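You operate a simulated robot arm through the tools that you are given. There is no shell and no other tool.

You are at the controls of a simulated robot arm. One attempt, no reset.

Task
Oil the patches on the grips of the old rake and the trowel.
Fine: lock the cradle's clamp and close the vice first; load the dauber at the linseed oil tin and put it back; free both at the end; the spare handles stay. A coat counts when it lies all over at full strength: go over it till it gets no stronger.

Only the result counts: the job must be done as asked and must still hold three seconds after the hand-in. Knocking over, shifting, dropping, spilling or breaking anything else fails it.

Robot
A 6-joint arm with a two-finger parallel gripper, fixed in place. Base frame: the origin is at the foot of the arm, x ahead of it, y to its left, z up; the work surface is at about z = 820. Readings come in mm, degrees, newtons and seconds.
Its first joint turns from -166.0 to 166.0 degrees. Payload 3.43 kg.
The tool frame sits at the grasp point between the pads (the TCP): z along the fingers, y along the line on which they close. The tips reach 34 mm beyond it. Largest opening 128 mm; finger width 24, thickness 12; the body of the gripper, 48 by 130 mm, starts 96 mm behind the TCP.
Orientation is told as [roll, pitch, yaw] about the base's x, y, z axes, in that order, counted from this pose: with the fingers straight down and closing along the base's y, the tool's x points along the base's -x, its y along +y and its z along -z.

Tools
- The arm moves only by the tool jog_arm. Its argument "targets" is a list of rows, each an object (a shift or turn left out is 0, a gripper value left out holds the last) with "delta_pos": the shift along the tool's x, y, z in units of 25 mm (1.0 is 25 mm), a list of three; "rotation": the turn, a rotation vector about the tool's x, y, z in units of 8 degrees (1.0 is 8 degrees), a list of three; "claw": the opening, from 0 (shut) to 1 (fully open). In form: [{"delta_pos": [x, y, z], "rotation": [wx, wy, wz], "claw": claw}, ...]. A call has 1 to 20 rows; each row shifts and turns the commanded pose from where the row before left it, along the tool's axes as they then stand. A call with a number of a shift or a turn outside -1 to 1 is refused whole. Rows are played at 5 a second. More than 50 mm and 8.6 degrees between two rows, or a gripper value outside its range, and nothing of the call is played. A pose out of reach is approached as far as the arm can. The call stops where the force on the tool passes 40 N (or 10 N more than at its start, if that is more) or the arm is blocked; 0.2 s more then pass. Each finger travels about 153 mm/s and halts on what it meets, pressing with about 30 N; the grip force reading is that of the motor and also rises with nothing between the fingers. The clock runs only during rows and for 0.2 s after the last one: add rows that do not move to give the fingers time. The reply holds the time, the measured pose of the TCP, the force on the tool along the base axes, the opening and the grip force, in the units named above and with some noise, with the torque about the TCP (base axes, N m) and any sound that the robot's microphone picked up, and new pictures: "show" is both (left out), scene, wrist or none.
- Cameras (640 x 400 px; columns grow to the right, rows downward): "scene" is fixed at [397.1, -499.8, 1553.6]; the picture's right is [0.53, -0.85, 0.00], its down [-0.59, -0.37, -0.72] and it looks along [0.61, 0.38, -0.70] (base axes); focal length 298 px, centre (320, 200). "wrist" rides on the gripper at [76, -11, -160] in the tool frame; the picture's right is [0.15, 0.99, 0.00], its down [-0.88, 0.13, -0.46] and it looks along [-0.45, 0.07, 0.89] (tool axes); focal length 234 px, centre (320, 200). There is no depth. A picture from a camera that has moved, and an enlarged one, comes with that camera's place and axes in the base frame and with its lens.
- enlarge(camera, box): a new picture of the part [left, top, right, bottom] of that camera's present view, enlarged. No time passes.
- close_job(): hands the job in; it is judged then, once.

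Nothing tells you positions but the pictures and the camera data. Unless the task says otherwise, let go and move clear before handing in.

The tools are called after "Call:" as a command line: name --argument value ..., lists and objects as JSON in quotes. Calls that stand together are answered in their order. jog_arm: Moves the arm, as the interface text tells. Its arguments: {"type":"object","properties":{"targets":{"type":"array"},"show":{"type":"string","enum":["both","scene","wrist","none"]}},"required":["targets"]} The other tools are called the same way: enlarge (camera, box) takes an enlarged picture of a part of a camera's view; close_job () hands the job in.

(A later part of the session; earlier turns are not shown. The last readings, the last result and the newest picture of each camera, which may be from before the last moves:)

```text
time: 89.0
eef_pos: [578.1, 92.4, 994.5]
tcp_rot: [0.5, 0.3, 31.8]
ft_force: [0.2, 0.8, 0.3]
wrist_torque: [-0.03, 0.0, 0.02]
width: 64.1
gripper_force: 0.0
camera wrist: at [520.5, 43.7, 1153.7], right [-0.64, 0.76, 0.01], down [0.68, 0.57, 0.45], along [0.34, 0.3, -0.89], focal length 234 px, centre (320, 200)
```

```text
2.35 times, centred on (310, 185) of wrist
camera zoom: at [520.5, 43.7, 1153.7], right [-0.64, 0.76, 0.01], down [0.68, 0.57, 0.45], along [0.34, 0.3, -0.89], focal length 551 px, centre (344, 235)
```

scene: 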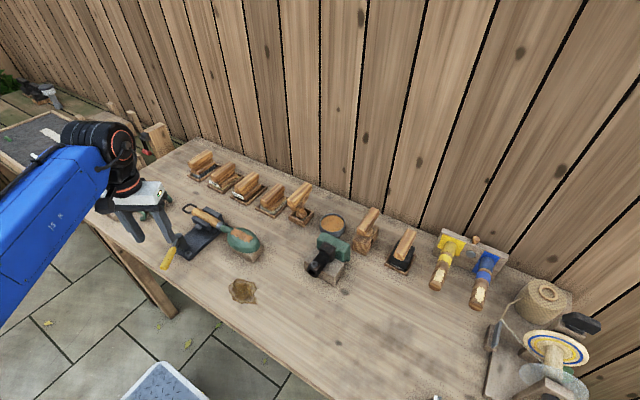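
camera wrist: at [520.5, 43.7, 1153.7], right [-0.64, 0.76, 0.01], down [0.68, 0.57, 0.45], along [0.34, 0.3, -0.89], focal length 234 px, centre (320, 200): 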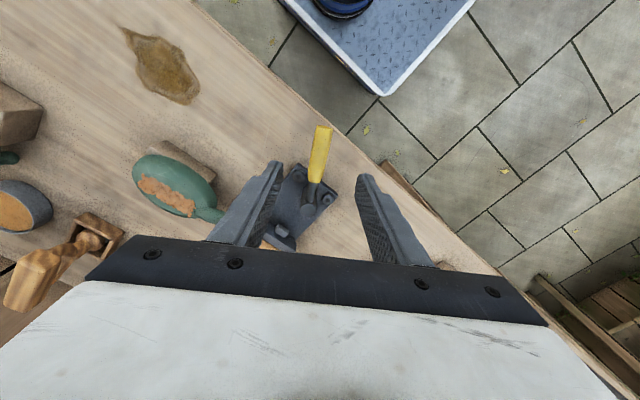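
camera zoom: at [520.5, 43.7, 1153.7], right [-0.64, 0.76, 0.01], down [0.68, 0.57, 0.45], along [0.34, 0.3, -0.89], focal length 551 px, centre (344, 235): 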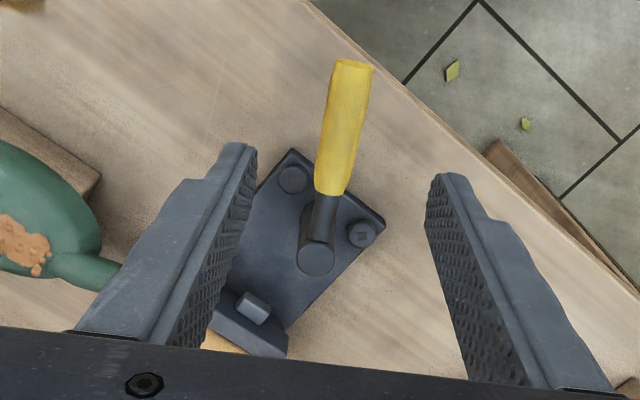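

Both fixtures are set: the vice lever stays put and the jaw is on the grip. Next, I'll return the hand to neutral and look closely at the dauber.

Call:
jog_arm --targets '[{"rotation": [0, 0, 0.795], "claw": 1}, {"rotation": [0, 0, 0.795]}, {"rotation": [0, 0, 0.795]}, {"rotation": [0, 0, 0.795]}, {"rotation": [0, 0, 0.795]}, {"delta_pos": [-0.916, -0.644, -0.13]}, {"delta_pos": [-0.916, -0.644, -0.13]}, {"delta_pos": [-0.916, -0.644, -0.13]}, {"delta_pos": [-0.916, -0.644, -0.13]}, {"delta_pos": [-0.916, -0.644, -0.13]}, {"delta_pos": [-0.916, -0.644, -0.13]}, {"delta_pos": [-0.916, -0.644, -0.13]}, {"delta_pos": [-0.916, -0.644, -0.13]}, {"delta_pos": [-0.916, -0.644, -0.13]}, {"delta_pos": [-0.916, -0.644, -0.13]}, {"delta_pos": [-0.916, -0.644, -0.13]}, {}]' --show "both"

Call:
enlarge --camera "wrist" --box '[240, 150, 400, 260]'

Call:
enlarge --camera "scene" --box '[275, 170, 345, 230]'

```text
time: 92.6
eef_pos: [827.3, -84.3, 1025.5]
tcp_rot: [0.4, 0.6, -0.1]
ft_force: [0.1, 0.5, 0.6]
wrist_torque: [-0.01, 0.03, 0.01]
width: 128.0
gripper_force: 0.0
camera wrist: at [753.6, -96.4, 1184.8], right [-0.14, 0.99, 0.01], down [0.89, 0.13, 0.45], along [0.44, 0.07, -0.89], focal length 234 px, centre (320, 200)
```

scene: 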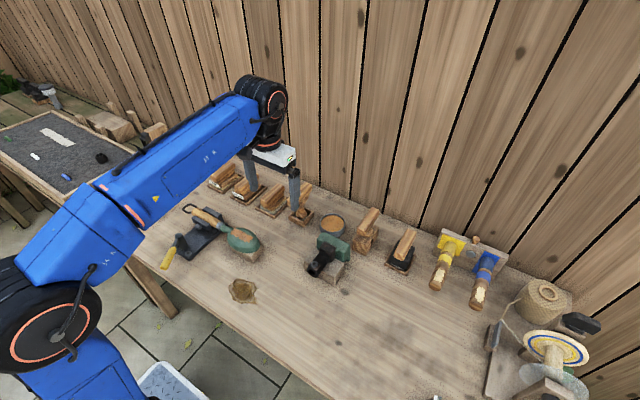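
wrist: 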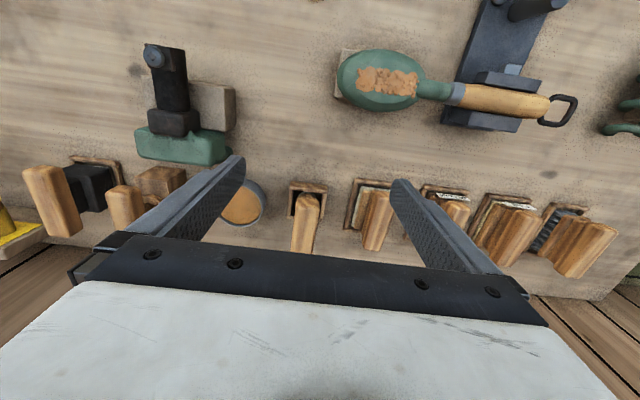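

```text
3.64 times, centred on (320, 205) of wrist
camera zoom: at [753.6, -96.4, 1184.8], right [-0.14, 0.99, 0.01], down [0.89, 0.13, 0.45], along [0.44, 0.07, -0.89], focal length 852 px, centre (320, 182)
```

zoom: 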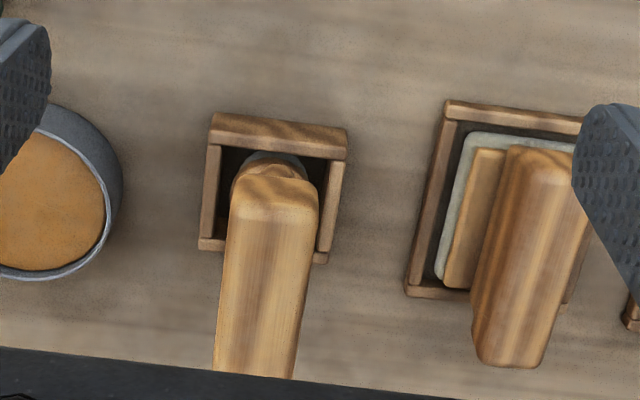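

```text
6.67 times, centred on (310, 200) of scene
camera zoom: at [397.1, -499.8, 1553.6], right [0.53, -0.85, 0.0], down [-0.59, -0.37, -0.72], along [0.61, 0.38, -0.7], focal length 1986 px, centre (387, 200)
```

zoom: 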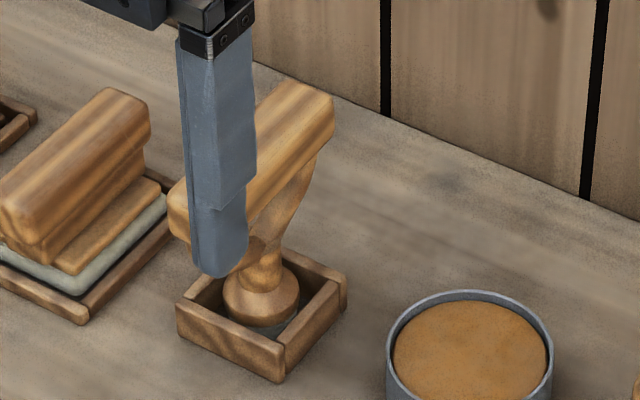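

The dauber sits in its square tray around (926, −93), its handle bar running along x with the top near z = 928. I'll move directly above it for a precise look.

Call:
jog_arm --targets '[{"delta_pos": [-0.98, -0.08, 0.2], "claw": 0.6}, {"delta_pos": [-0.98, -0.08, 0.2]}, {"delta_pos": [-0.98, -0.08, 0.2]}, {"delta_pos": [-0.98, -0.08, 0.2]}, {}]' --show "both"

Call:
enlarge --camera "wrist" --box '[200, 80, 440, 250]'

Call:
enlarge --camera "scene" --box '[265, 160, 345, 230]'

```text
time: 93.8
eef_pos: [926.2, -94.8, 1007.5]
tcp_rot: [0.4, 0.7, -0.1]
ft_force: [-0.1, -0.3, -0.1]
wrist_torque: [-0.05, -0.02, -0.03]
width: 77.0
gripper_force: 0.1
camera wrist: at [851.5, -106.2, 1167.4], right [-0.15, 0.99, 0.01], down [0.89, 0.13, 0.45], along [0.44, 0.07, -0.89], focal length 234 px, centre (320, 200)
```

scene: 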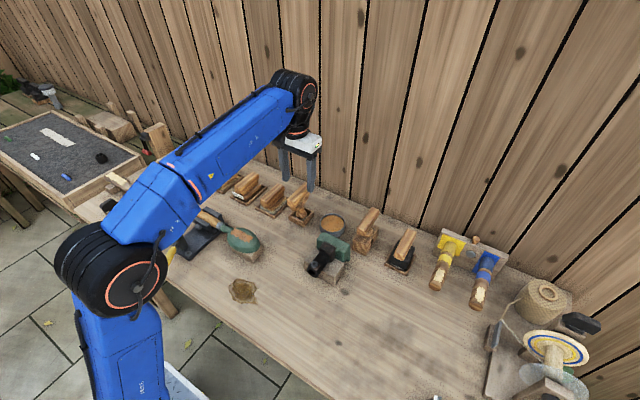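
wrist: 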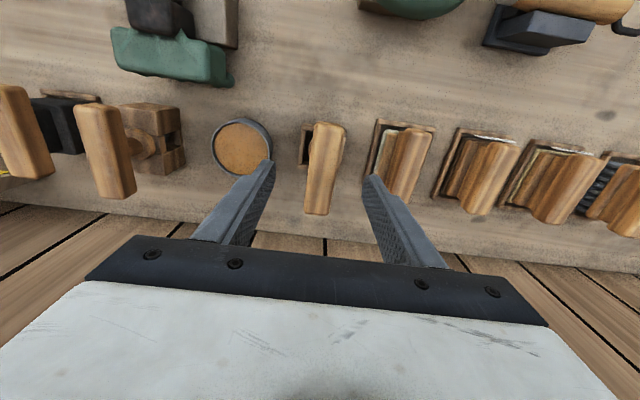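

```text
2.35 times, centred on (320, 165) of wrist
camera zoom: at [851.5, -106.2, 1167.4], right [-0.15, 0.99, 0.01], down [0.89, 0.13, 0.45], along [0.44, 0.07, -0.89], focal length 551 px, centre (320, 282)
```

zoom: 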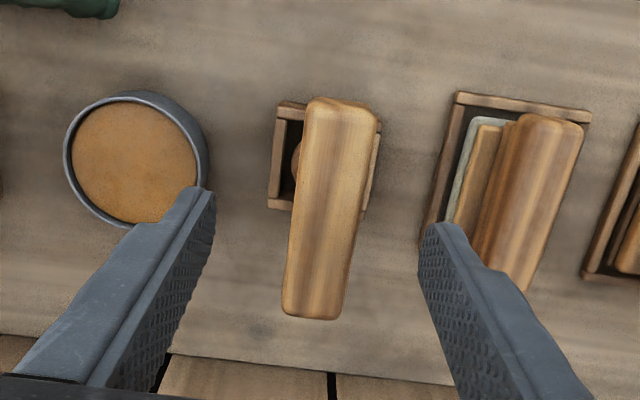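

```text
5.71 times, centred on (305, 195) of scene
camera zoom: at [397.1, -499.8, 1553.6], right [0.53, -0.85, 0.0], down [-0.59, -0.37, -0.72], along [0.61, 0.38, -0.7], focal length 1702 px, centre (406, 229)
```

zoom: 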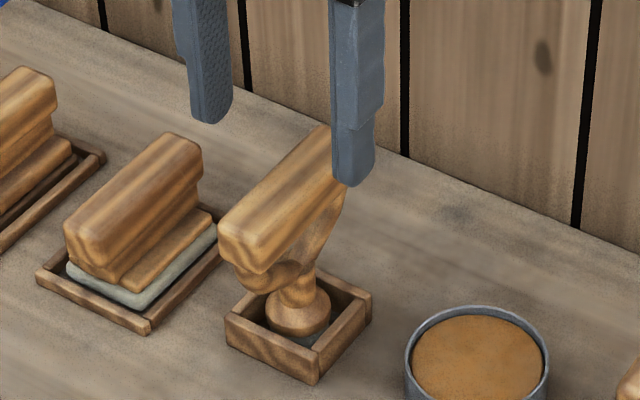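

The handle bar's centre is at about (933, −89), top z = 927, 30 mm wide. I'll descend straddling it and grip.

Call:
jog_arm --targets '[{"delta_pos": [-0.27, 0.23, 0], "claw": 0.5}, {"delta_pos": [0, 0, 0.95]}, {"delta_pos": [0, 0, 0.95]}, {"delta_pos": [0, 0, 0.95]}, {"delta_pos": [0, 0, 0.85]}, {}]' --show "both"

Call:
enlarge --camera "wrist" --box '[200, 80, 440, 250]'

Call:
enlarge --camera "scene" --box '[265, 160, 345, 230]'

```text
time: 95.2
eef_pos: [932.5, -87.7, 911.8]
tcp_rot: [0.4, 0.7, -0.1]
ft_force: [-0.1, 0.1, 0.2]
wrist_torque: [0.01, 0.01, 0.0]
width: 64.0
gripper_force: 0.1
camera wrist: at [858.3, -99.6, 1072.2], right [-0.14, 0.99, 0.01], down [0.89, 0.13, 0.45], along [0.44, 0.07, -0.89], focal length 234 px, centre (320, 200)
```

scene: 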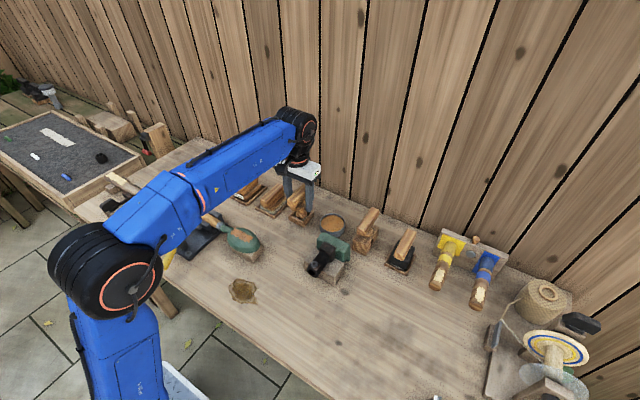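
wrist: 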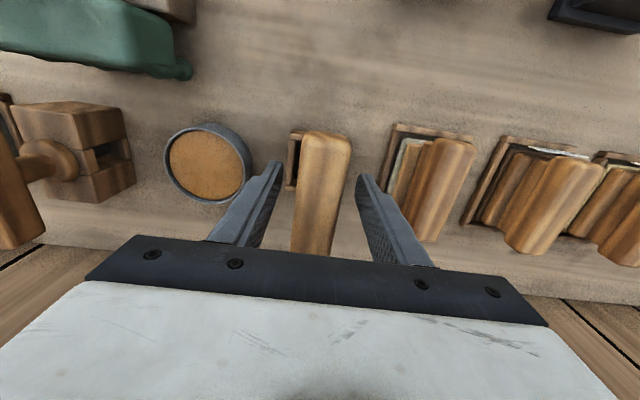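

```text
2.35 times, centred on (320, 165) of wrist
camera zoom: at [858.3, -99.6, 1072.2], right [-0.14, 0.99, 0.01], down [0.89, 0.13, 0.45], along [0.44, 0.07, -0.89], focal length 551 px, centre (320, 282)
```

zoom: 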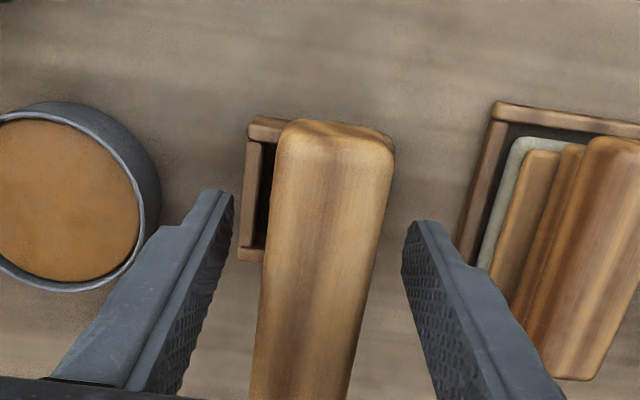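

```text
5.71 times, centred on (305, 195) of scene
camera zoom: at [397.1, -499.8, 1553.6], right [0.53, -0.85, 0.0], down [-0.59, -0.37, -0.72], along [0.61, 0.38, -0.7], focal length 1702 px, centre (406, 229)
```

zoom: 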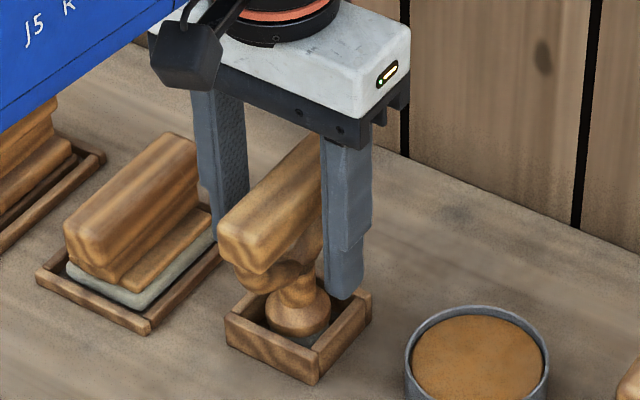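

The bar is centred between the fingers and the tips clear the tray rim. I'll trim the slight tilt and close on the handle.

Call:
jog_arm --targets '[{"rotation": [0.05, -0.0875, 0]}, {"claw": 0.3}, {"claw": 0.2}, {"claw": 0.12}, {}, {}]' --show "none"

```text
time: 96.6
eef_pos: [931.2, -88.3, 911.5]
tcp_rot: [0.0, -0.1, -0.1]
ft_force: [0.7, 0.2, 1.5]
wrist_torque: [-0.02, -0.01, 0.0]
width: 29.4
gripper_force: 29.6
```

Gripped at 29.4 mm with 30 N. Lifting straight up out of the tray.

Call:
jog_arm --targets '[{"delta_pos": [0, 0, -0.3]}, {"delta_pos": [0, 0, -0.6]}, {"delta_pos": [0, 0, -0.8]}, {"delta_pos": [0, 0, -0.8]}, {}]' --show "both"

Call:
enlarge --camera "scene" --box '[265, 150, 365, 240]'

Call:
enlarge --camera "wrist" --box '[120, 80, 440, 250]'

```text
time: 97.8
eef_pos: [930.1, -87.2, 973.8]
tcp_rot: [0.0, -0.1, -0.1]
ft_force: [0.6, -0.1, -1.6]
wrist_torque: [0.0, 0.03, 0.02]
width: 29.3
gripper_force: 30.0
camera wrist: at [855.8, -98.4, 1133.0], right [-0.14, 0.99, 0.0], down [0.88, 0.13, 0.46], along [0.45, 0.07, -0.89], focal length 234 px, centre (320, 200)
```

scene: 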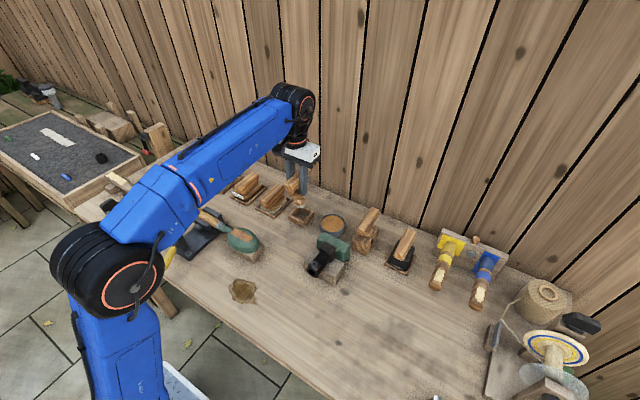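
wrist: 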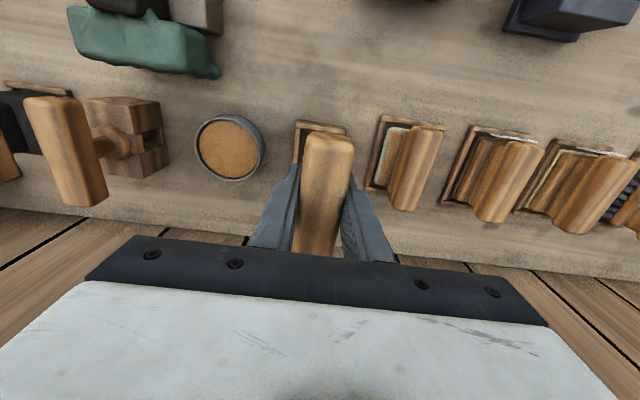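

```text
4.44 times, centred on (315, 195) of scene
camera zoom: at [397.1, -499.8, 1553.6], right [0.53, -0.85, 0.0], down [-0.59, -0.37, -0.72], along [0.61, 0.38, -0.7], focal length 1324 px, centre (342, 222)
```

zoom: 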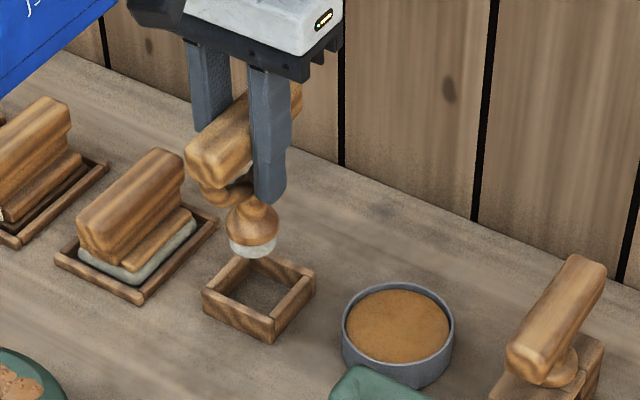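

```text
2.00 times, centred on (280, 165) of wrist
camera zoom: at [855.8, -98.4, 1133.0], right [-0.14, 0.99, 0.0], down [0.88, 0.13, 0.46], along [0.45, 0.07, -0.89], focal length 468 px, centre (400, 270)
```

zoom: 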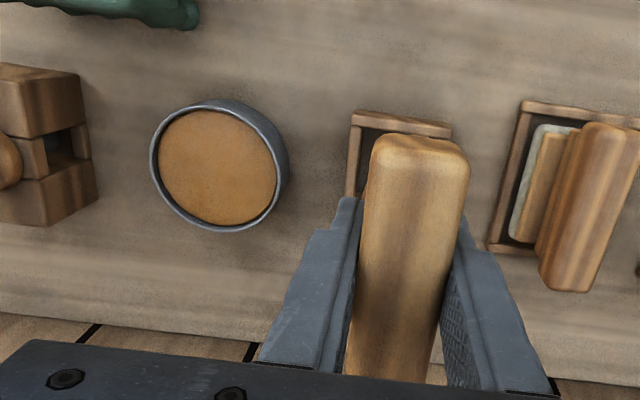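

That is the dauber: a round white felt pad under the handle. The tin rim is near z = 850, centred at about (945, −198). I'll carry the dauber over the tin.

Call:
jog_arm --targets '[{"delta_pos": [-0.08, -0.89, 0]}, {"delta_pos": [-0.08, -0.89, 0]}, {"delta_pos": [-0.08, -0.89, 0]}, {"delta_pos": [-0.08, -0.89, 0]}, {"delta_pos": [-0.08, -0.89, 0]}, {}]' --show "both"

Call:
enlarge --camera "scene" --box '[295, 160, 395, 250]'

Call:
enlarge --camera "wrist" --box '[200, 80, 440, 250]'

```text
time: 99.2
eef_pos: [942.8, -198.2, 974.1]
tcp_rot: [0.0, 0.0, -0.1]
ft_force: [0.4, 0.5, -0.3]
wrist_torque: [-0.03, 0.02, -0.01]
width: 29.6
gripper_force: 30.1
camera wrist: at [866.1, -207.7, 1132.6], right [-0.14, 0.99, 0.0], down [0.88, 0.13, 0.46], along [0.45, 0.07, -0.89], focal length 234 px, centre (320, 200)
```

scene: 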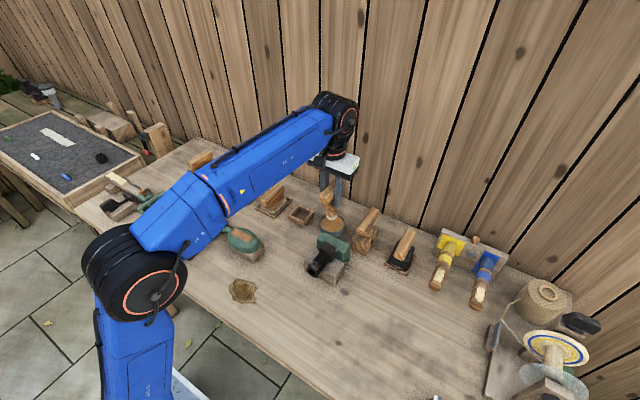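
wrist: 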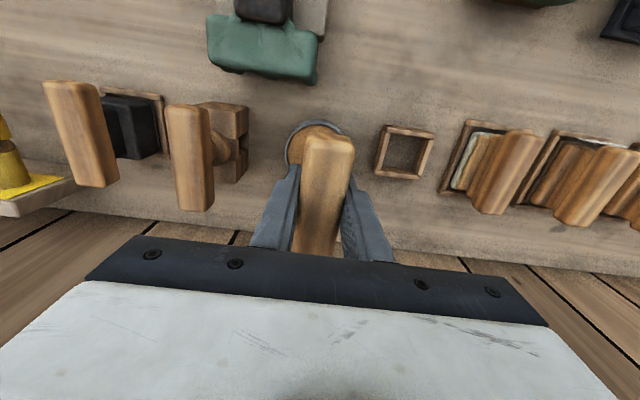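

```text
4.44 times, centred on (345, 205) of scene
camera zoom: at [397.1, -499.8, 1553.6], right [0.53, -0.85, 0.0], down [-0.59, -0.37, -0.72], along [0.61, 0.38, -0.7], focal length 1324 px, centre (209, 178)
```

zoom: 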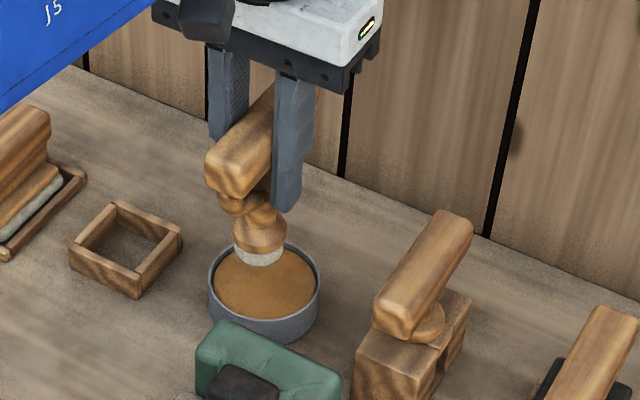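

```text
2.35 times, centred on (320, 165) of wrist
camera zoom: at [866.1, -207.7, 1132.6], right [-0.14, 0.99, 0.0], down [0.88, 0.13, 0.46], along [0.45, 0.07, -0.89], focal length 551 px, centre (320, 282)
```

zoom: 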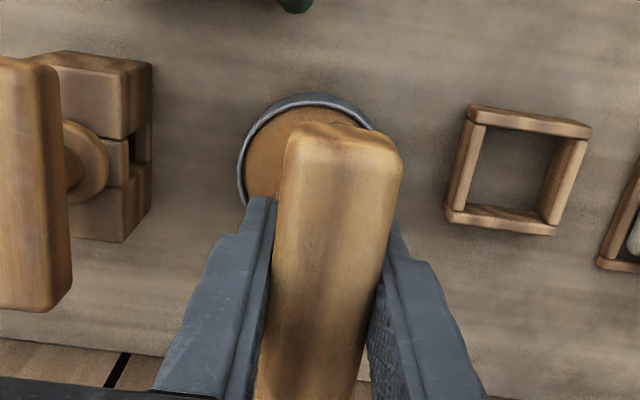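

The pad is right over the tin's centre. I'll lower gently into the oil, watching the force.

Call:
jog_arm --targets '[{"delta_pos": [0, 0, 0.5]}, {"delta_pos": [0, 0, 0.5]}, {"delta_pos": [0, 0, 0.2]}, {"delta_pos": [0, 0, 0.1]}, {"delta_pos": [0, 0, 0.1]}, {}]' --show "scene"

Call:
enlarge --camera "scene" --box '[295, 160, 395, 250]'

```text
time: 100.6
eef_pos: [942.4, -199.8, 939.8]
tcp_rot: [0.0, -0.1, -0.1]
ft_force: [-0.2, 0.0, -1.7]
wrist_torque: [0.02, 0.01, -0.01]
width: 29.7
gripper_force: 29.7
```

scene: 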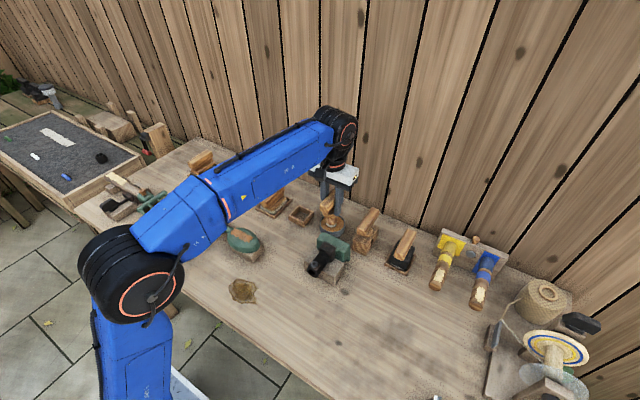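

```text
4.44 times, centred on (345, 205) of scene
camera zoom: at [397.1, -499.8, 1553.6], right [0.53, -0.85, 0.0], down [-0.59, -0.37, -0.72], along [0.61, 0.38, -0.7], focal length 1324 px, centre (209, 178)
```

zoom: 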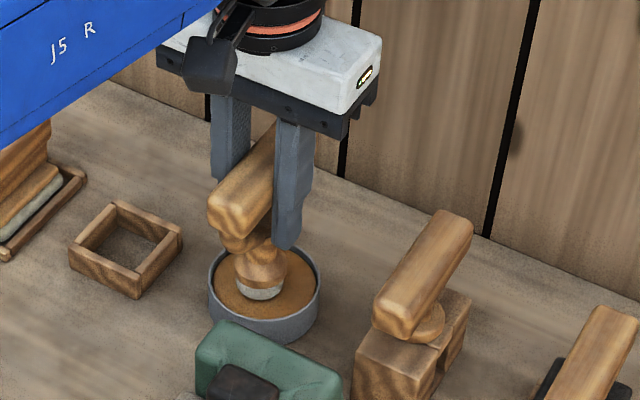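

The pad hovers just above the oil, centred. Going down in 1.5 mm steps.

Call:
jog_arm --targets '[{"delta_pos": [0, 0, 0.06]}, {"delta_pos": [0, 0, 0.06]}, {"delta_pos": [0, 0, 0.06]}, {"delta_pos": [0, 0, 0.06]}, {}]' --show "scene"

Call:
enlarge --camera "scene" --box '[315, 190, 355, 240]'

```text
time: 101.8
eef_pos: [941.1, -198.0, 935.2]
tcp_rot: [-0.1, -0.3, 0.0]
ft_force: [0.9, -1.4, 27.8]
wrist_torque: [-0.05, -0.03, 0.0]
width: 30.0
gripper_force: 29.8
```

scene: 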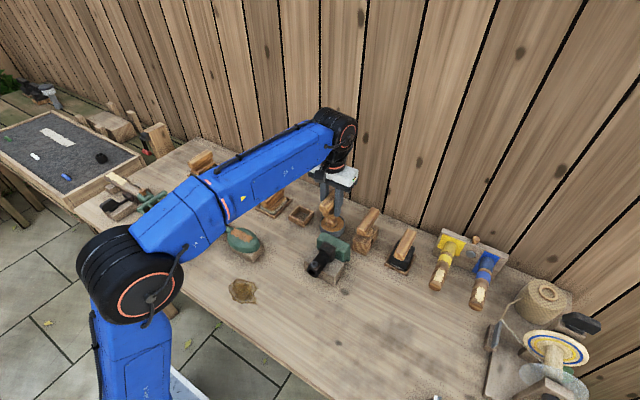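

```text
8.00 times, centred on (335, 215) of scene
camera zoom: at [397.1, -499.8, 1553.6], right [0.53, -0.85, 0.0], down [-0.59, -0.37, -0.72], along [0.61, 0.38, -0.7], focal length 2383 px, centre (200, 80)
```

zoom: 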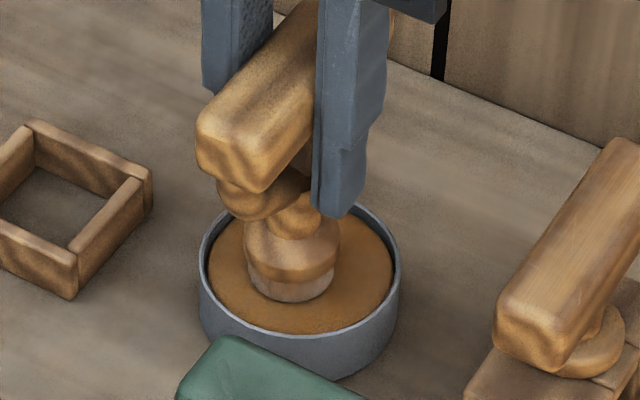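

The pad is pressed on the oil (28 N). I'll ease the pressure a bit, hold and swirl gently to load, then lift to look.

Call:
jog_arm --targets '[{"delta_pos": [0, 0, -0.025]}, {}, {}, {"delta_pos": [0.08, 0, 0]}, {"delta_pos": [-0.08, 0.08, 0]}, {"delta_pos": [-0.08, -0.08, 0]}, {"delta_pos": [0.08, 0, 0]}, {}, {}]' --show "none"

Call:
jog_arm --targets '[{"delta_pos": [0, 0, -0.4]}, {"delta_pos": [0, 0, -0.8]}, {"delta_pos": [0, 0, -0.8]}, {}]' --show "scene"

Call:
enlarge --camera "scene" --box '[310, 170, 360, 240]'

```text
time: 103.8
eef_pos: [940.7, -198.7, 932.5]
tcp_rot: [0.0, -0.2, -0.1]
ft_force: [8.0, 0.0, 16.9]
wrist_torque: [-0.01, -0.59, -0.05]
width: 29.2
gripper_force: 29.8
```

```text
time: 104.8
eef_pos: [941.5, -199.1, 985.5]
tcp_rot: [0.0, -0.2, -0.1]
ft_force: [0.5, -0.4, -0.7]
wrist_torque: [0.02, 0.02, -0.02]
width: 29.2
gripper_force: 30.1
```

scene: 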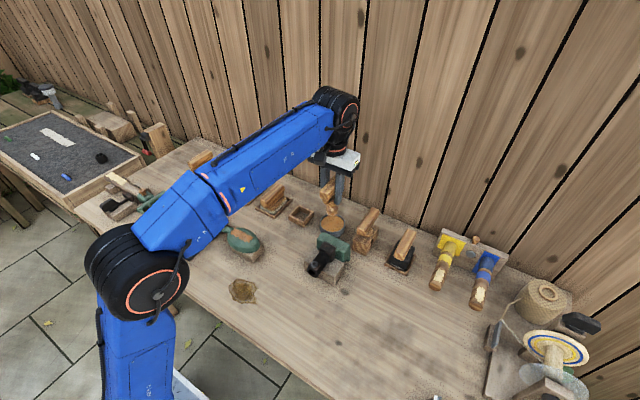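

```text
5.71 times, centred on (335, 205) of scene
camera zoom: at [397.1, -499.8, 1553.6], right [0.53, -0.85, 0.0], down [-0.59, -0.37, -0.72], along [0.61, 0.38, -0.7], focal length 1702 px, centre (234, 171)
```

zoom: 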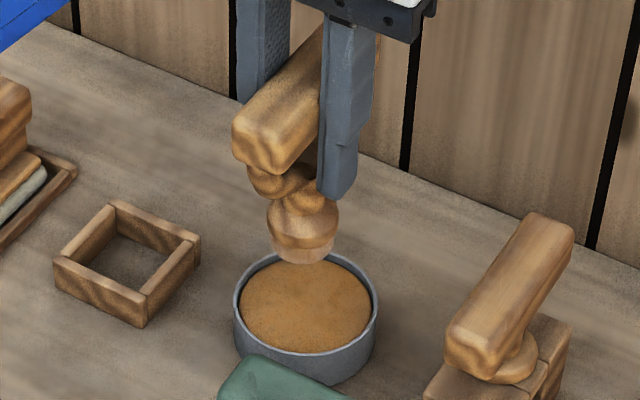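

The pad turned from white to amber, so it is taking up oil. Let me compare the colour closely.

Call:
enlarge --camera "scene" --box '[322, 198, 346, 218]'

```text
16.00 times, centred on (334, 208) of scene
camera zoom: at [397.1, -499.8, 1553.6], right [0.53, -0.85, 0.0], down [-0.59, -0.37, -0.72], along [0.61, 0.38, -0.7], focal length 4766 px, centre (96, 72)
```

zoom: 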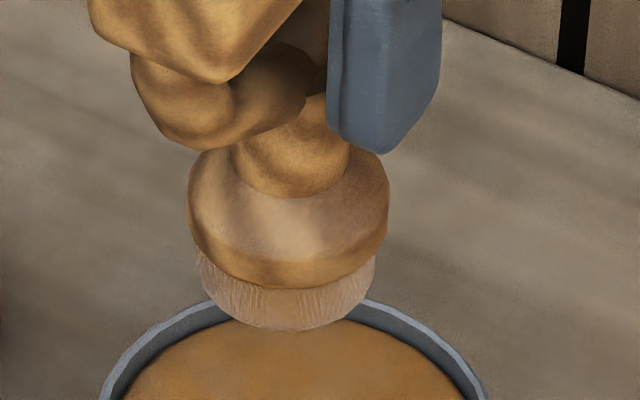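

The pad looks only moderately amber; I'll dip once more and hold longer to be sure it is fully loaded.

Call:
jog_arm --targets '[{"delta_pos": [0, 0, 0.8]}, {"delta_pos": [0, 0, 0.8]}, {"delta_pos": [0, 0, 0.2]}, {"delta_pos": [0, 0, 0.09]}, {"delta_pos": [0, 0, 0.09]}, {}, {}, {}, {}, {}, {}, {}, {}, {}, {}]' --show "none"

Call:
jog_arm --targets '[{"delta_pos": [0, 0, -0.4]}, {"delta_pos": [0, 0, -0.8]}, {"delta_pos": [0, 0, -0.8]}, {}]' --show "scene"

Call:
enlarge --camera "scene" --box '[322, 198, 346, 218]'

```text
time: 108.0
eef_pos: [942.2, -199.2, 935.1]
tcp_rot: [0.0, -0.1, -0.2]
ft_force: [-0.1, 0.1, -1.4]
wrist_torque: [0.0, 0.03, 0.05]
width: 29.2
gripper_force: 29.6
```

```text
time: 109.0
eef_pos: [941.9, -198.8, 987.7]
tcp_rot: [0.1, -0.1, 0.0]
ft_force: [-0.5, -0.3, -0.6]
wrist_torque: [0.01, 0.0, 0.0]
width: 29.2
gripper_force: 29.9
```

scene: 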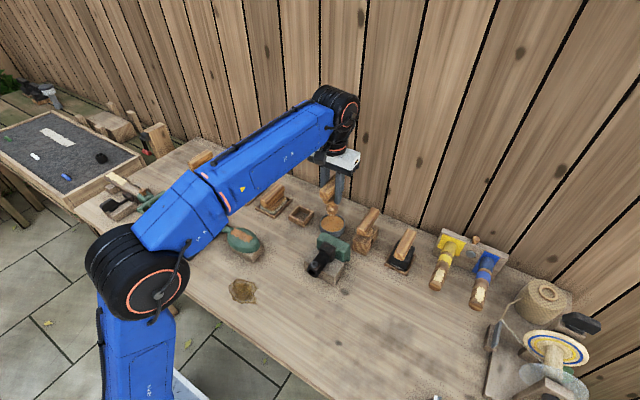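

```text
16.00 times, centred on (334, 208) of scene
camera zoom: at [397.1, -499.8, 1553.6], right [0.53, -0.85, 0.0], down [-0.59, -0.37, -0.72], along [0.61, 0.38, -0.7], focal length 4766 px, centre (96, 72)
```

zoom: 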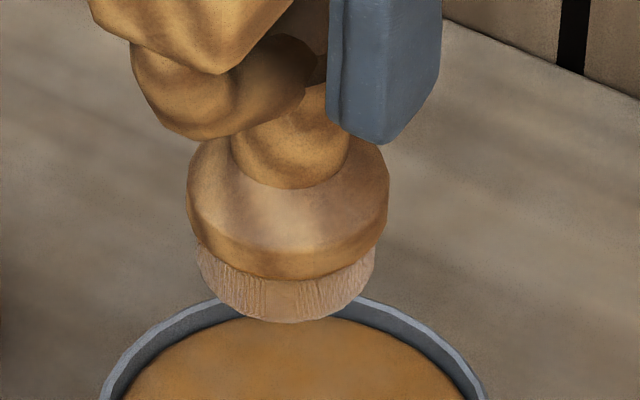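

That second dip only hovered (no contact force). I'll dip again, descending in small steps until real contact, then hold.

Call:
jog_arm --targets '[{"delta_pos": [0, 0, 0.8]}, {"delta_pos": [0, 0, 0.8]}, {"delta_pos": [0, 0, 0.4]}, {"delta_pos": [0, 0, 0.1]}, {"delta_pos": [0, 0, 0.04]}, {}]' --show "none"

Call:
jog_arm --targets '[{"delta_pos": [0, 0, 0.03]}, {}]' --show "none"

```text
time: 110.4
eef_pos: [942.1, -199.8, 933.5]
tcp_rot: [-0.1, -0.3, -0.1]
ft_force: [5.9, 1.4, 26.6]
wrist_torque: [0.11, -0.19, 0.01]
width: 29.2
gripper_force: 29.8
```

```text
time: 111.0
eef_pos: [941.2, -198.6, 931.4]
tcp_rot: [0.0, -0.2, -0.1]
ft_force: [2.6, 1.9, 27.0]
wrist_torque: [0.04, 0.1, -0.01]
width: 29.3
gripper_force: 30.3
```

Contact made at 27 N (near my grip's slip limit). I'll ease back slightly, hold two seconds, then lift and check.

Call:
jog_arm --targets '[{"delta_pos": [0, 0, -0.02]}, {}, {}, {}, {}, {}, {}, {}, {}, {}, {}]' --show "none"

Call:
jog_arm --targets '[{"delta_pos": [0, 0, -0.4]}, {"delta_pos": [0, 0, -0.8]}, {"delta_pos": [0, 0, -0.8]}, {}]' --show "scene"

Call:
enlarge --camera "scene" --box '[322, 198, 346, 218]'

```text
time: 113.4
eef_pos: [941.2, -200.3, 931.2]
tcp_rot: [0.0, -0.3, -0.1]
ft_force: [-1.7, 1.7, 17.3]
wrist_torque: [0.12, 0.22, -0.03]
width: 29.3
gripper_force: 30.2
```

```text
time: 114.4
eef_pos: [940.6, -199.2, 981.5]
tcp_rot: [0.0, -0.2, -0.1]
ft_force: [0.7, -0.1, -0.8]
wrist_torque: [-0.03, -0.01, -0.03]
width: 29.5
gripper_force: 30.3
```

scene: 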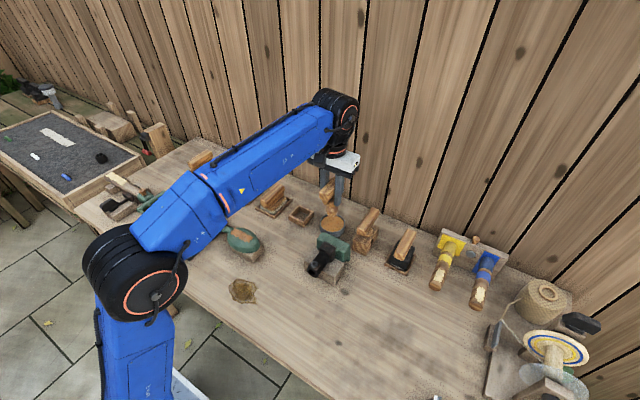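

```text
16.00 times, centred on (334, 208) of scene
camera zoom: at [397.1, -499.8, 1553.6], right [0.53, -0.85, 0.0], down [-0.59, -0.37, -0.72], along [0.61, 0.38, -0.7], focal length 4766 px, centre (96, 72)
```

zoom: 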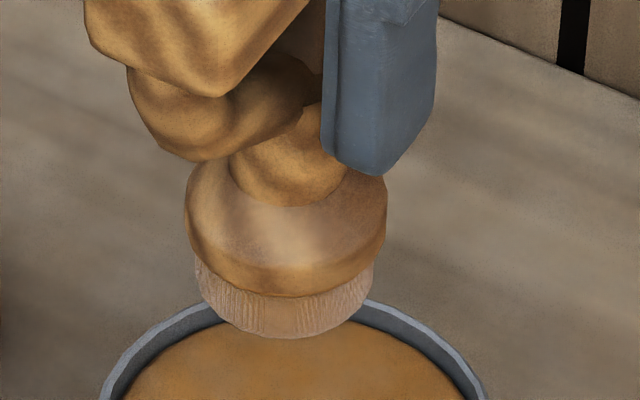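

The amber colour is unchanged, so the pad is fully loaded. The rake's patch lies along its shaft top at x ≈ 698, y ≈ 485–582. I'll carry the dauber high over to it.

Call:
jog_arm --targets '[{"delta_pos": [0, 0, -1]}, {"delta_pos": [0, 0, -1]}, {"delta_pos": [0, 0, -0.8]}, {"delta_pos": [0.324, 0.979, 0]}, {"delta_pos": [0.324, 0.979, 0]}, {"delta_pos": [0.324, 0.979, 0]}, {"delta_pos": [0.324, 0.979, 0]}, {"delta_pos": [0.324, 0.979, 0]}, {"delta_pos": [0.324, 0.979, 0]}, {"delta_pos": [0.324, 0.979, 0]}, {"delta_pos": [0.324, 0.979, 0]}, {"delta_pos": [0.324, 0.979, 0]}, {"delta_pos": [0.324, 0.979, 0]}, {"delta_pos": [0.324, 0.979, 0]}, {"delta_pos": [0.324, 0.979, 0]}, {"delta_pos": [0.324, 0.979, 0]}, {"delta_pos": [0.324, 0.979, 0]}, {"delta_pos": [0.324, 0.979, 0]}, {"delta_pos": [0.324, 0.979, 0]}, {"delta_pos": [0.324, 0.979, 0]}]' --show "none"

Call:
jog_arm --targets '[{"delta_pos": [0.324, 0.979, 0]}, {"delta_pos": [0.324, 0.979, 0]}, {"delta_pos": [0.324, 0.979, 0]}, {"delta_pos": [0.324, 0.979, 0]}, {"delta_pos": [0.324, 0.979, 0]}, {"delta_pos": [0.324, 0.979, 0]}, {"delta_pos": [0.324, 0.979, 0]}, {"delta_pos": [0.324, 0.979, 0]}, {"delta_pos": [0.324, 0.979, 0]}, {"delta_pos": [0.324, 0.979, 0]}, {"delta_pos": [0.324, 0.979, 0]}, {"delta_pos": [0.324, 0.979, 0]}, {}]' --show "both"

Call:
enlarge --camera "scene" --box '[90, 120, 190, 220]'

Call:
enlarge --camera "wrist" --box '[200, 80, 440, 250]'

```text
time: 118.6
eef_pos: [803.1, 218.6, 1052.8]
tcp_rot: [0.0, -0.2, 0.0]
ft_force: [-0.2, 0.2, -1.3]
wrist_torque: [-0.01, -0.03, 0.0]
width: 29.5
gripper_force: 29.7
```

```text
time: 121.4
eef_pos: [706.0, 513.8, 1047.5]
tcp_rot: [-0.1, -0.2, -0.1]
ft_force: [-0.4, -0.6, -1.4]
wrist_torque: [0.0, -0.01, -0.02]
width: 29.1
gripper_force: 29.9
camera wrist: at [630.4, 503.7, 1207.0], right [-0.15, 0.99, 0.0], down [0.88, 0.13, 0.46], along [0.45, 0.07, -0.89], focal length 234 px, centre (320, 200)
```

scene: 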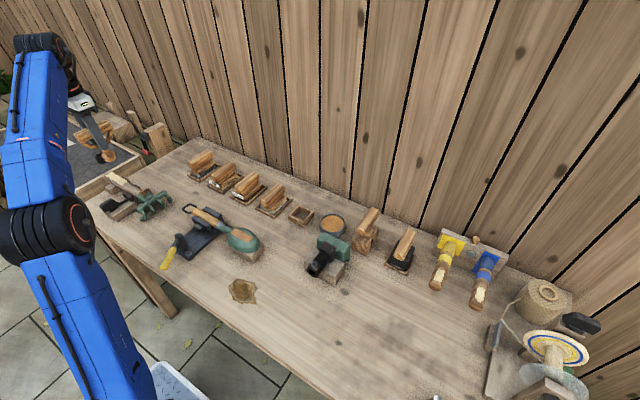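
wrist: 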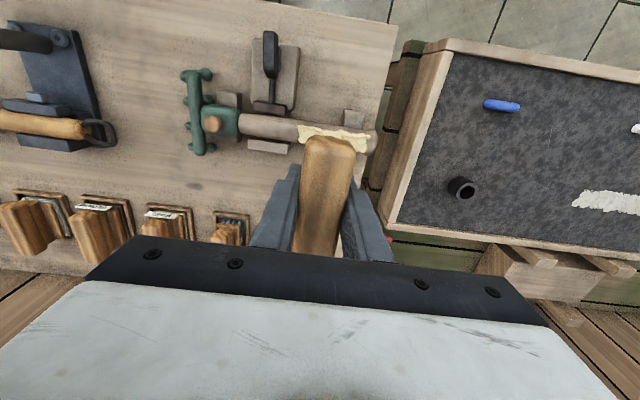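

```text
4.00 times, centred on (140, 170) of scene
camera zoom: at [397.1, -499.8, 1553.6], right [0.53, -0.85, 0.0], down [-0.59, -0.37, -0.72], along [0.61, 0.38, -0.7], focal length 1192 px, centre (1040, 320)
```

zoom: 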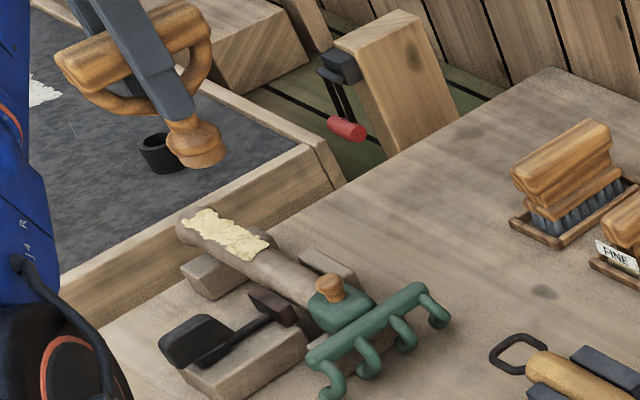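

```text
2.35 times, centred on (320, 165) of wrist
camera zoom: at [630.4, 503.7, 1207.0], right [-0.15, 0.99, 0.0], down [0.88, 0.13, 0.46], along [0.45, 0.07, -0.89], focal length 551 px, centre (320, 282)
```

zoom: 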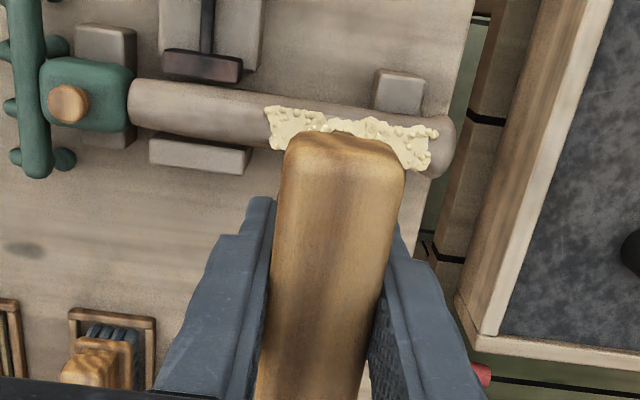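

The patch's extents are confirmed: y ≈ 488–580 at x ≈ 699. I'll bring the pad over the patch's near end and feel down for contact.

Call:
jog_arm --targets '[{"delta_pos": [0.17, -0.28, 0.8]}, {"delta_pos": [0.17, -0.28, 0.8]}, {"delta_pos": [0, 0, 0.7]}, {}]' --show "scene"

Call:
enlarge --camera "scene" --box '[90, 130, 170, 220]'

```text
time: 122.4
eef_pos: [700.7, 497.6, 991.9]
tcp_rot: [-0.1, -0.2, -0.1]
ft_force: [0.5, 1.2, -1.2]
wrist_torque: [0.01, 0.01, 0.01]
width: 29.2
gripper_force: 29.8
```

scene: 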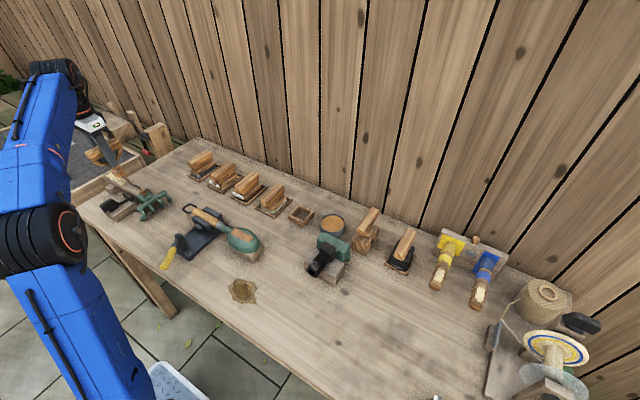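

```text
4.44 times, centred on (130, 175) of scene
camera zoom: at [397.1, -499.8, 1553.6], right [0.53, -0.85, 0.0], down [-0.59, -0.37, -0.72], along [0.61, 0.38, -0.7], focal length 1324 px, centre (1164, 311)
```

zoom: 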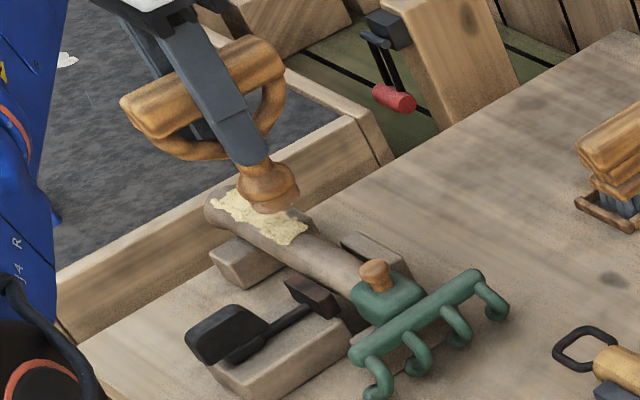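

The pad hovers above the patch. Lowering in small steps until light contact.

Call:
jog_arm --targets '[{"delta_pos": [0.06, 0, 0.24]}, {"delta_pos": [0, 0, 0.24]}, {"delta_pos": [0, 0, 0.2]}, {"delta_pos": [0, 0, 0.08]}, {"delta_pos": [0, 0, 0.08]}, {}]' --show "scene"

Call:
enlarge --camera "scene" --box '[90, 150, 160, 220]'

```text
time: 123.8
eef_pos: [697.7, 498.3, 970.6]
tcp_rot: [0.0, -0.2, -0.1]
ft_force: [-0.1, -0.2, -1.9]
wrist_torque: [-0.02, -0.01, -0.02]
width: 29.0
gripper_force: 30.3
```

scene: 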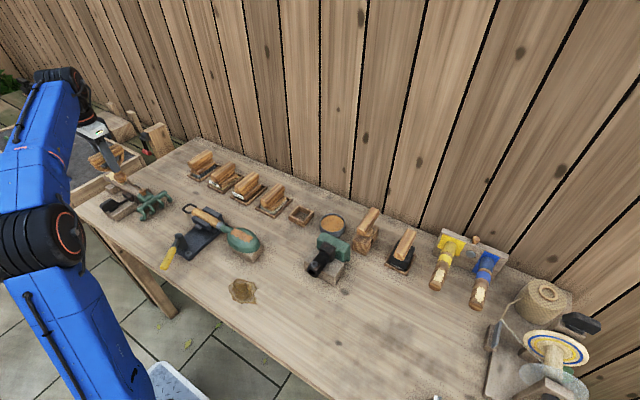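

```text
5.71 times, centred on (125, 185) of scene
camera zoom: at [397.1, -499.8, 1553.6], right [0.53, -0.85, 0.0], down [-0.59, -0.37, -0.72], along [0.61, 0.38, -0.7], focal length 1702 px, centre (1434, 286)
```

zoom: 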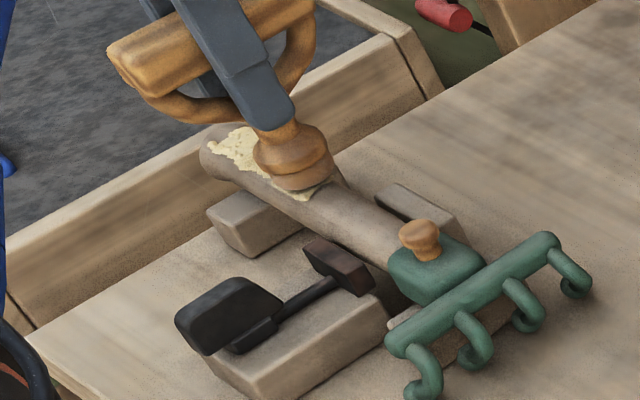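

Very close. Stepping down 1 mm at a time.

Call:
jog_arm --targets '[{"delta_pos": [0, 0, 0.06]}, {"delta_pos": [0, 0, 0.06]}, {}]' --show "none"

Call:
jog_arm --targets '[{"delta_pos": [0, 0, 0.05]}, {"delta_pos": [0, 0, 0.05]}, {}]' --show "none"

```text
time: 124.6
eef_pos: [697.4, 496.7, 967.8]
tcp_rot: [0.1, -0.3, -0.1]
ft_force: [-0.3, -0.3, -1.1]
wrist_torque: [-0.01, 0.0, -0.04]
width: 29.1
gripper_force: 29.8
```

```text
time: 125.4
eef_pos: [696.5, 498.3, 966.7]
tcp_rot: [0.0, -0.1, -0.1]
ft_force: [3.0, 3.1, 14.6]
wrist_torque: [0.17, -0.16, 0.02]
width: 29.1
gripper_force: 29.9
```

Contact at about 15 N. I'll stroke along the shaft, first to the patch's near edge, then outward, watching the force.

Call:
jog_arm --targets '[{"delta_pos": [0, -0.2, 0]}, {"delta_pos": [0, -0.2, 0]}, {"delta_pos": [0, 0.2, 0]}, {"delta_pos": [0, 0.2, 0]}, {"delta_pos": [0, 0.2, 0]}, {"delta_pos": [0, 0.2, 0]}, {"delta_pos": [0, 0.2, 0]}, {"delta_pos": [0, 0.2, 0]}, {"delta_pos": [0, 0.2, 0]}]' --show "scene"

Call:
enlarge --camera "scene" --box '[90, 150, 160, 220]'

```text
time: 127.4
eef_pos: [696.8, 522.7, 966.3]
tcp_rot: [0.1, -0.1, -0.1]
ft_force: [0.2, -10.8, 21.7]
wrist_torque: [-0.62, 0.02, -0.01]
width: 29.3
gripper_force: 30.4
```

scene: 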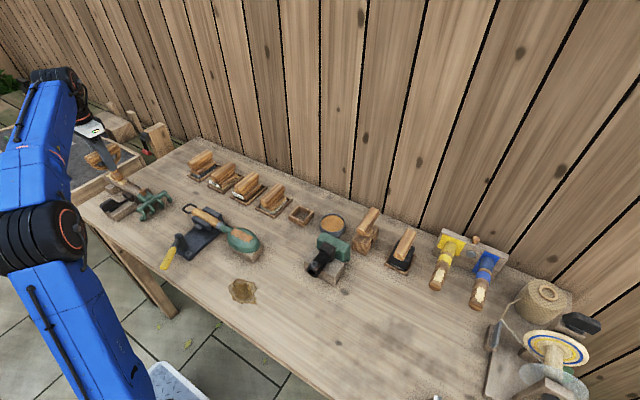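

```text
5.71 times, centred on (125, 185) of scene
camera zoom: at [397.1, -499.8, 1553.6], right [0.53, -0.85, 0.0], down [-0.59, -0.37, -0.72], along [0.61, 0.38, -0.7], focal length 1702 px, centre (1434, 286)
```

zoom: 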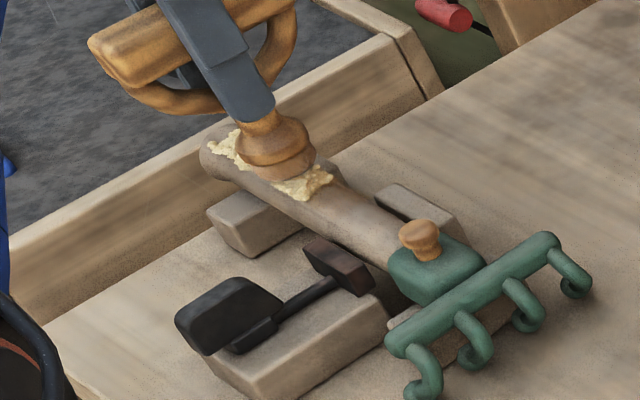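

Continuing the stroke outward to the patch's far end.

Call:
jog_arm --targets '[{"delta_pos": [0, 0.2, -0.01]}, {"delta_pos": [0, 0.2, -0.01]}, {"delta_pos": [0, 0.2, 0]}, {"delta_pos": [0, 0.2, 0]}, {"delta_pos": [0, 0.2, 0]}, {"delta_pos": [0, 0.2, 0]}]' --show "scene"

Call:
enlarge --camera "scene" --box '[90, 150, 160, 220]'

```text
time: 128.8
eef_pos: [698.5, 552.6, 966.6]
tcp_rot: [0.0, -0.2, -0.1]
ft_force: [0.8, -4.0, 5.5]
wrist_torque: [-0.24, 0.04, 0.01]
width: 29.4
gripper_force: 30.3
```

scene: 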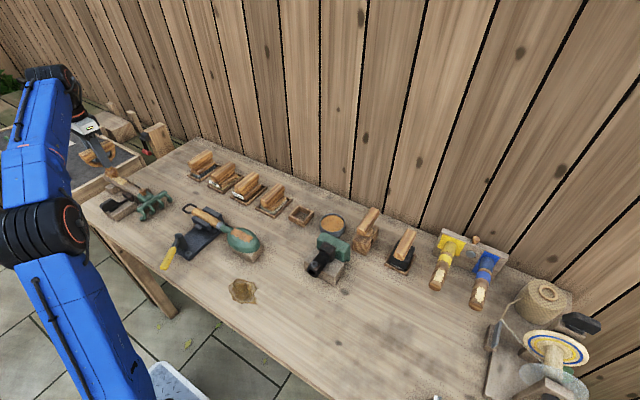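

```text
5.71 times, centred on (125, 185) of scene
camera zoom: at [397.1, -499.8, 1553.6], right [0.53, -0.85, 0.0], down [-0.59, -0.37, -0.72], along [0.61, 0.38, -0.7], focal length 1702 px, centre (1434, 286)
```

zoom: 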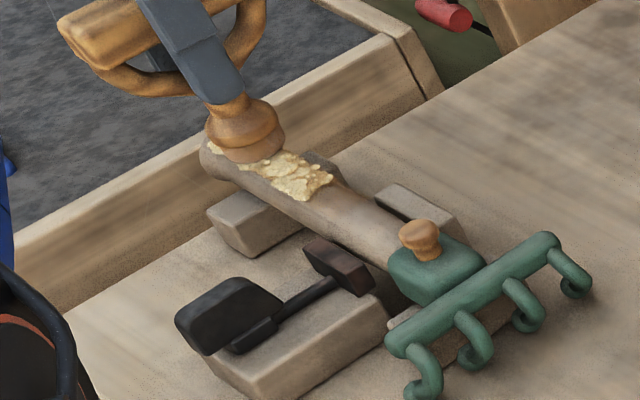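

The patch behind the pad is turning golden, so the coat is building. Continuing to the far end.

Call:
jog_arm --targets '[{"delta_pos": [0, 0.2, 0.02]}, {"delta_pos": [0, 0.2, 0.02]}, {"delta_pos": [0, 0.2, 0]}, {"delta_pos": [0, 0.2, 0]}, {"delta_pos": [0, 0.2, 0]}, {"delta_pos": [0, 0.2, 0]}]' --show "scene"

Call:
enlarge --camera "scene" --box '[90, 150, 160, 220]'

```text
time: 130.2
eef_pos: [698.2, 581.3, 965.2]
tcp_rot: [0.0, -0.1, -0.2]
ft_force: [-0.1, -7.0, 13.4]
wrist_torque: [-0.54, 0.18, 0.04]
width: 29.3
gripper_force: 30.1
```

scene: 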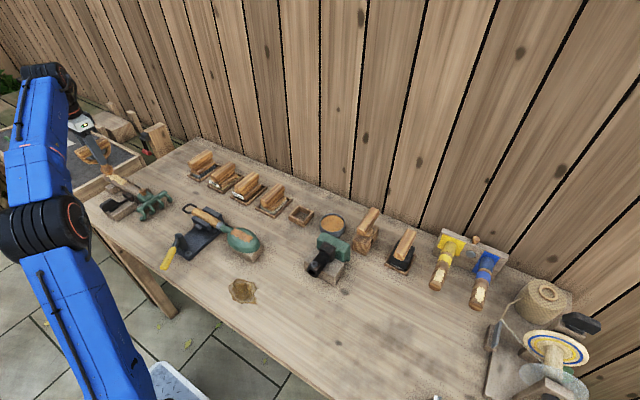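

```text
5.71 times, centred on (125, 185) of scene
camera zoom: at [397.1, -499.8, 1553.6], right [0.53, -0.85, 0.0], down [-0.59, -0.37, -0.72], along [0.61, 0.38, -0.7], focal length 1702 px, centre (1434, 286)
```

zoom: 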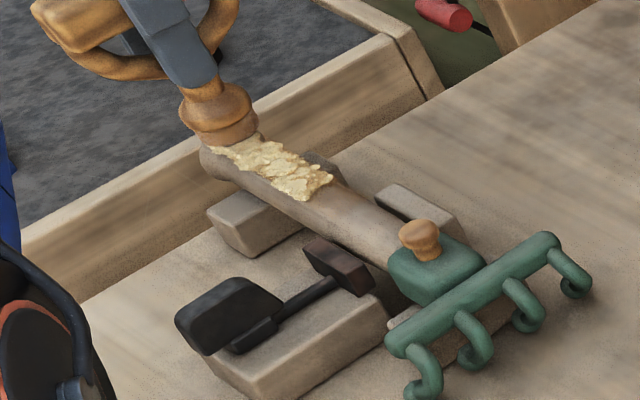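

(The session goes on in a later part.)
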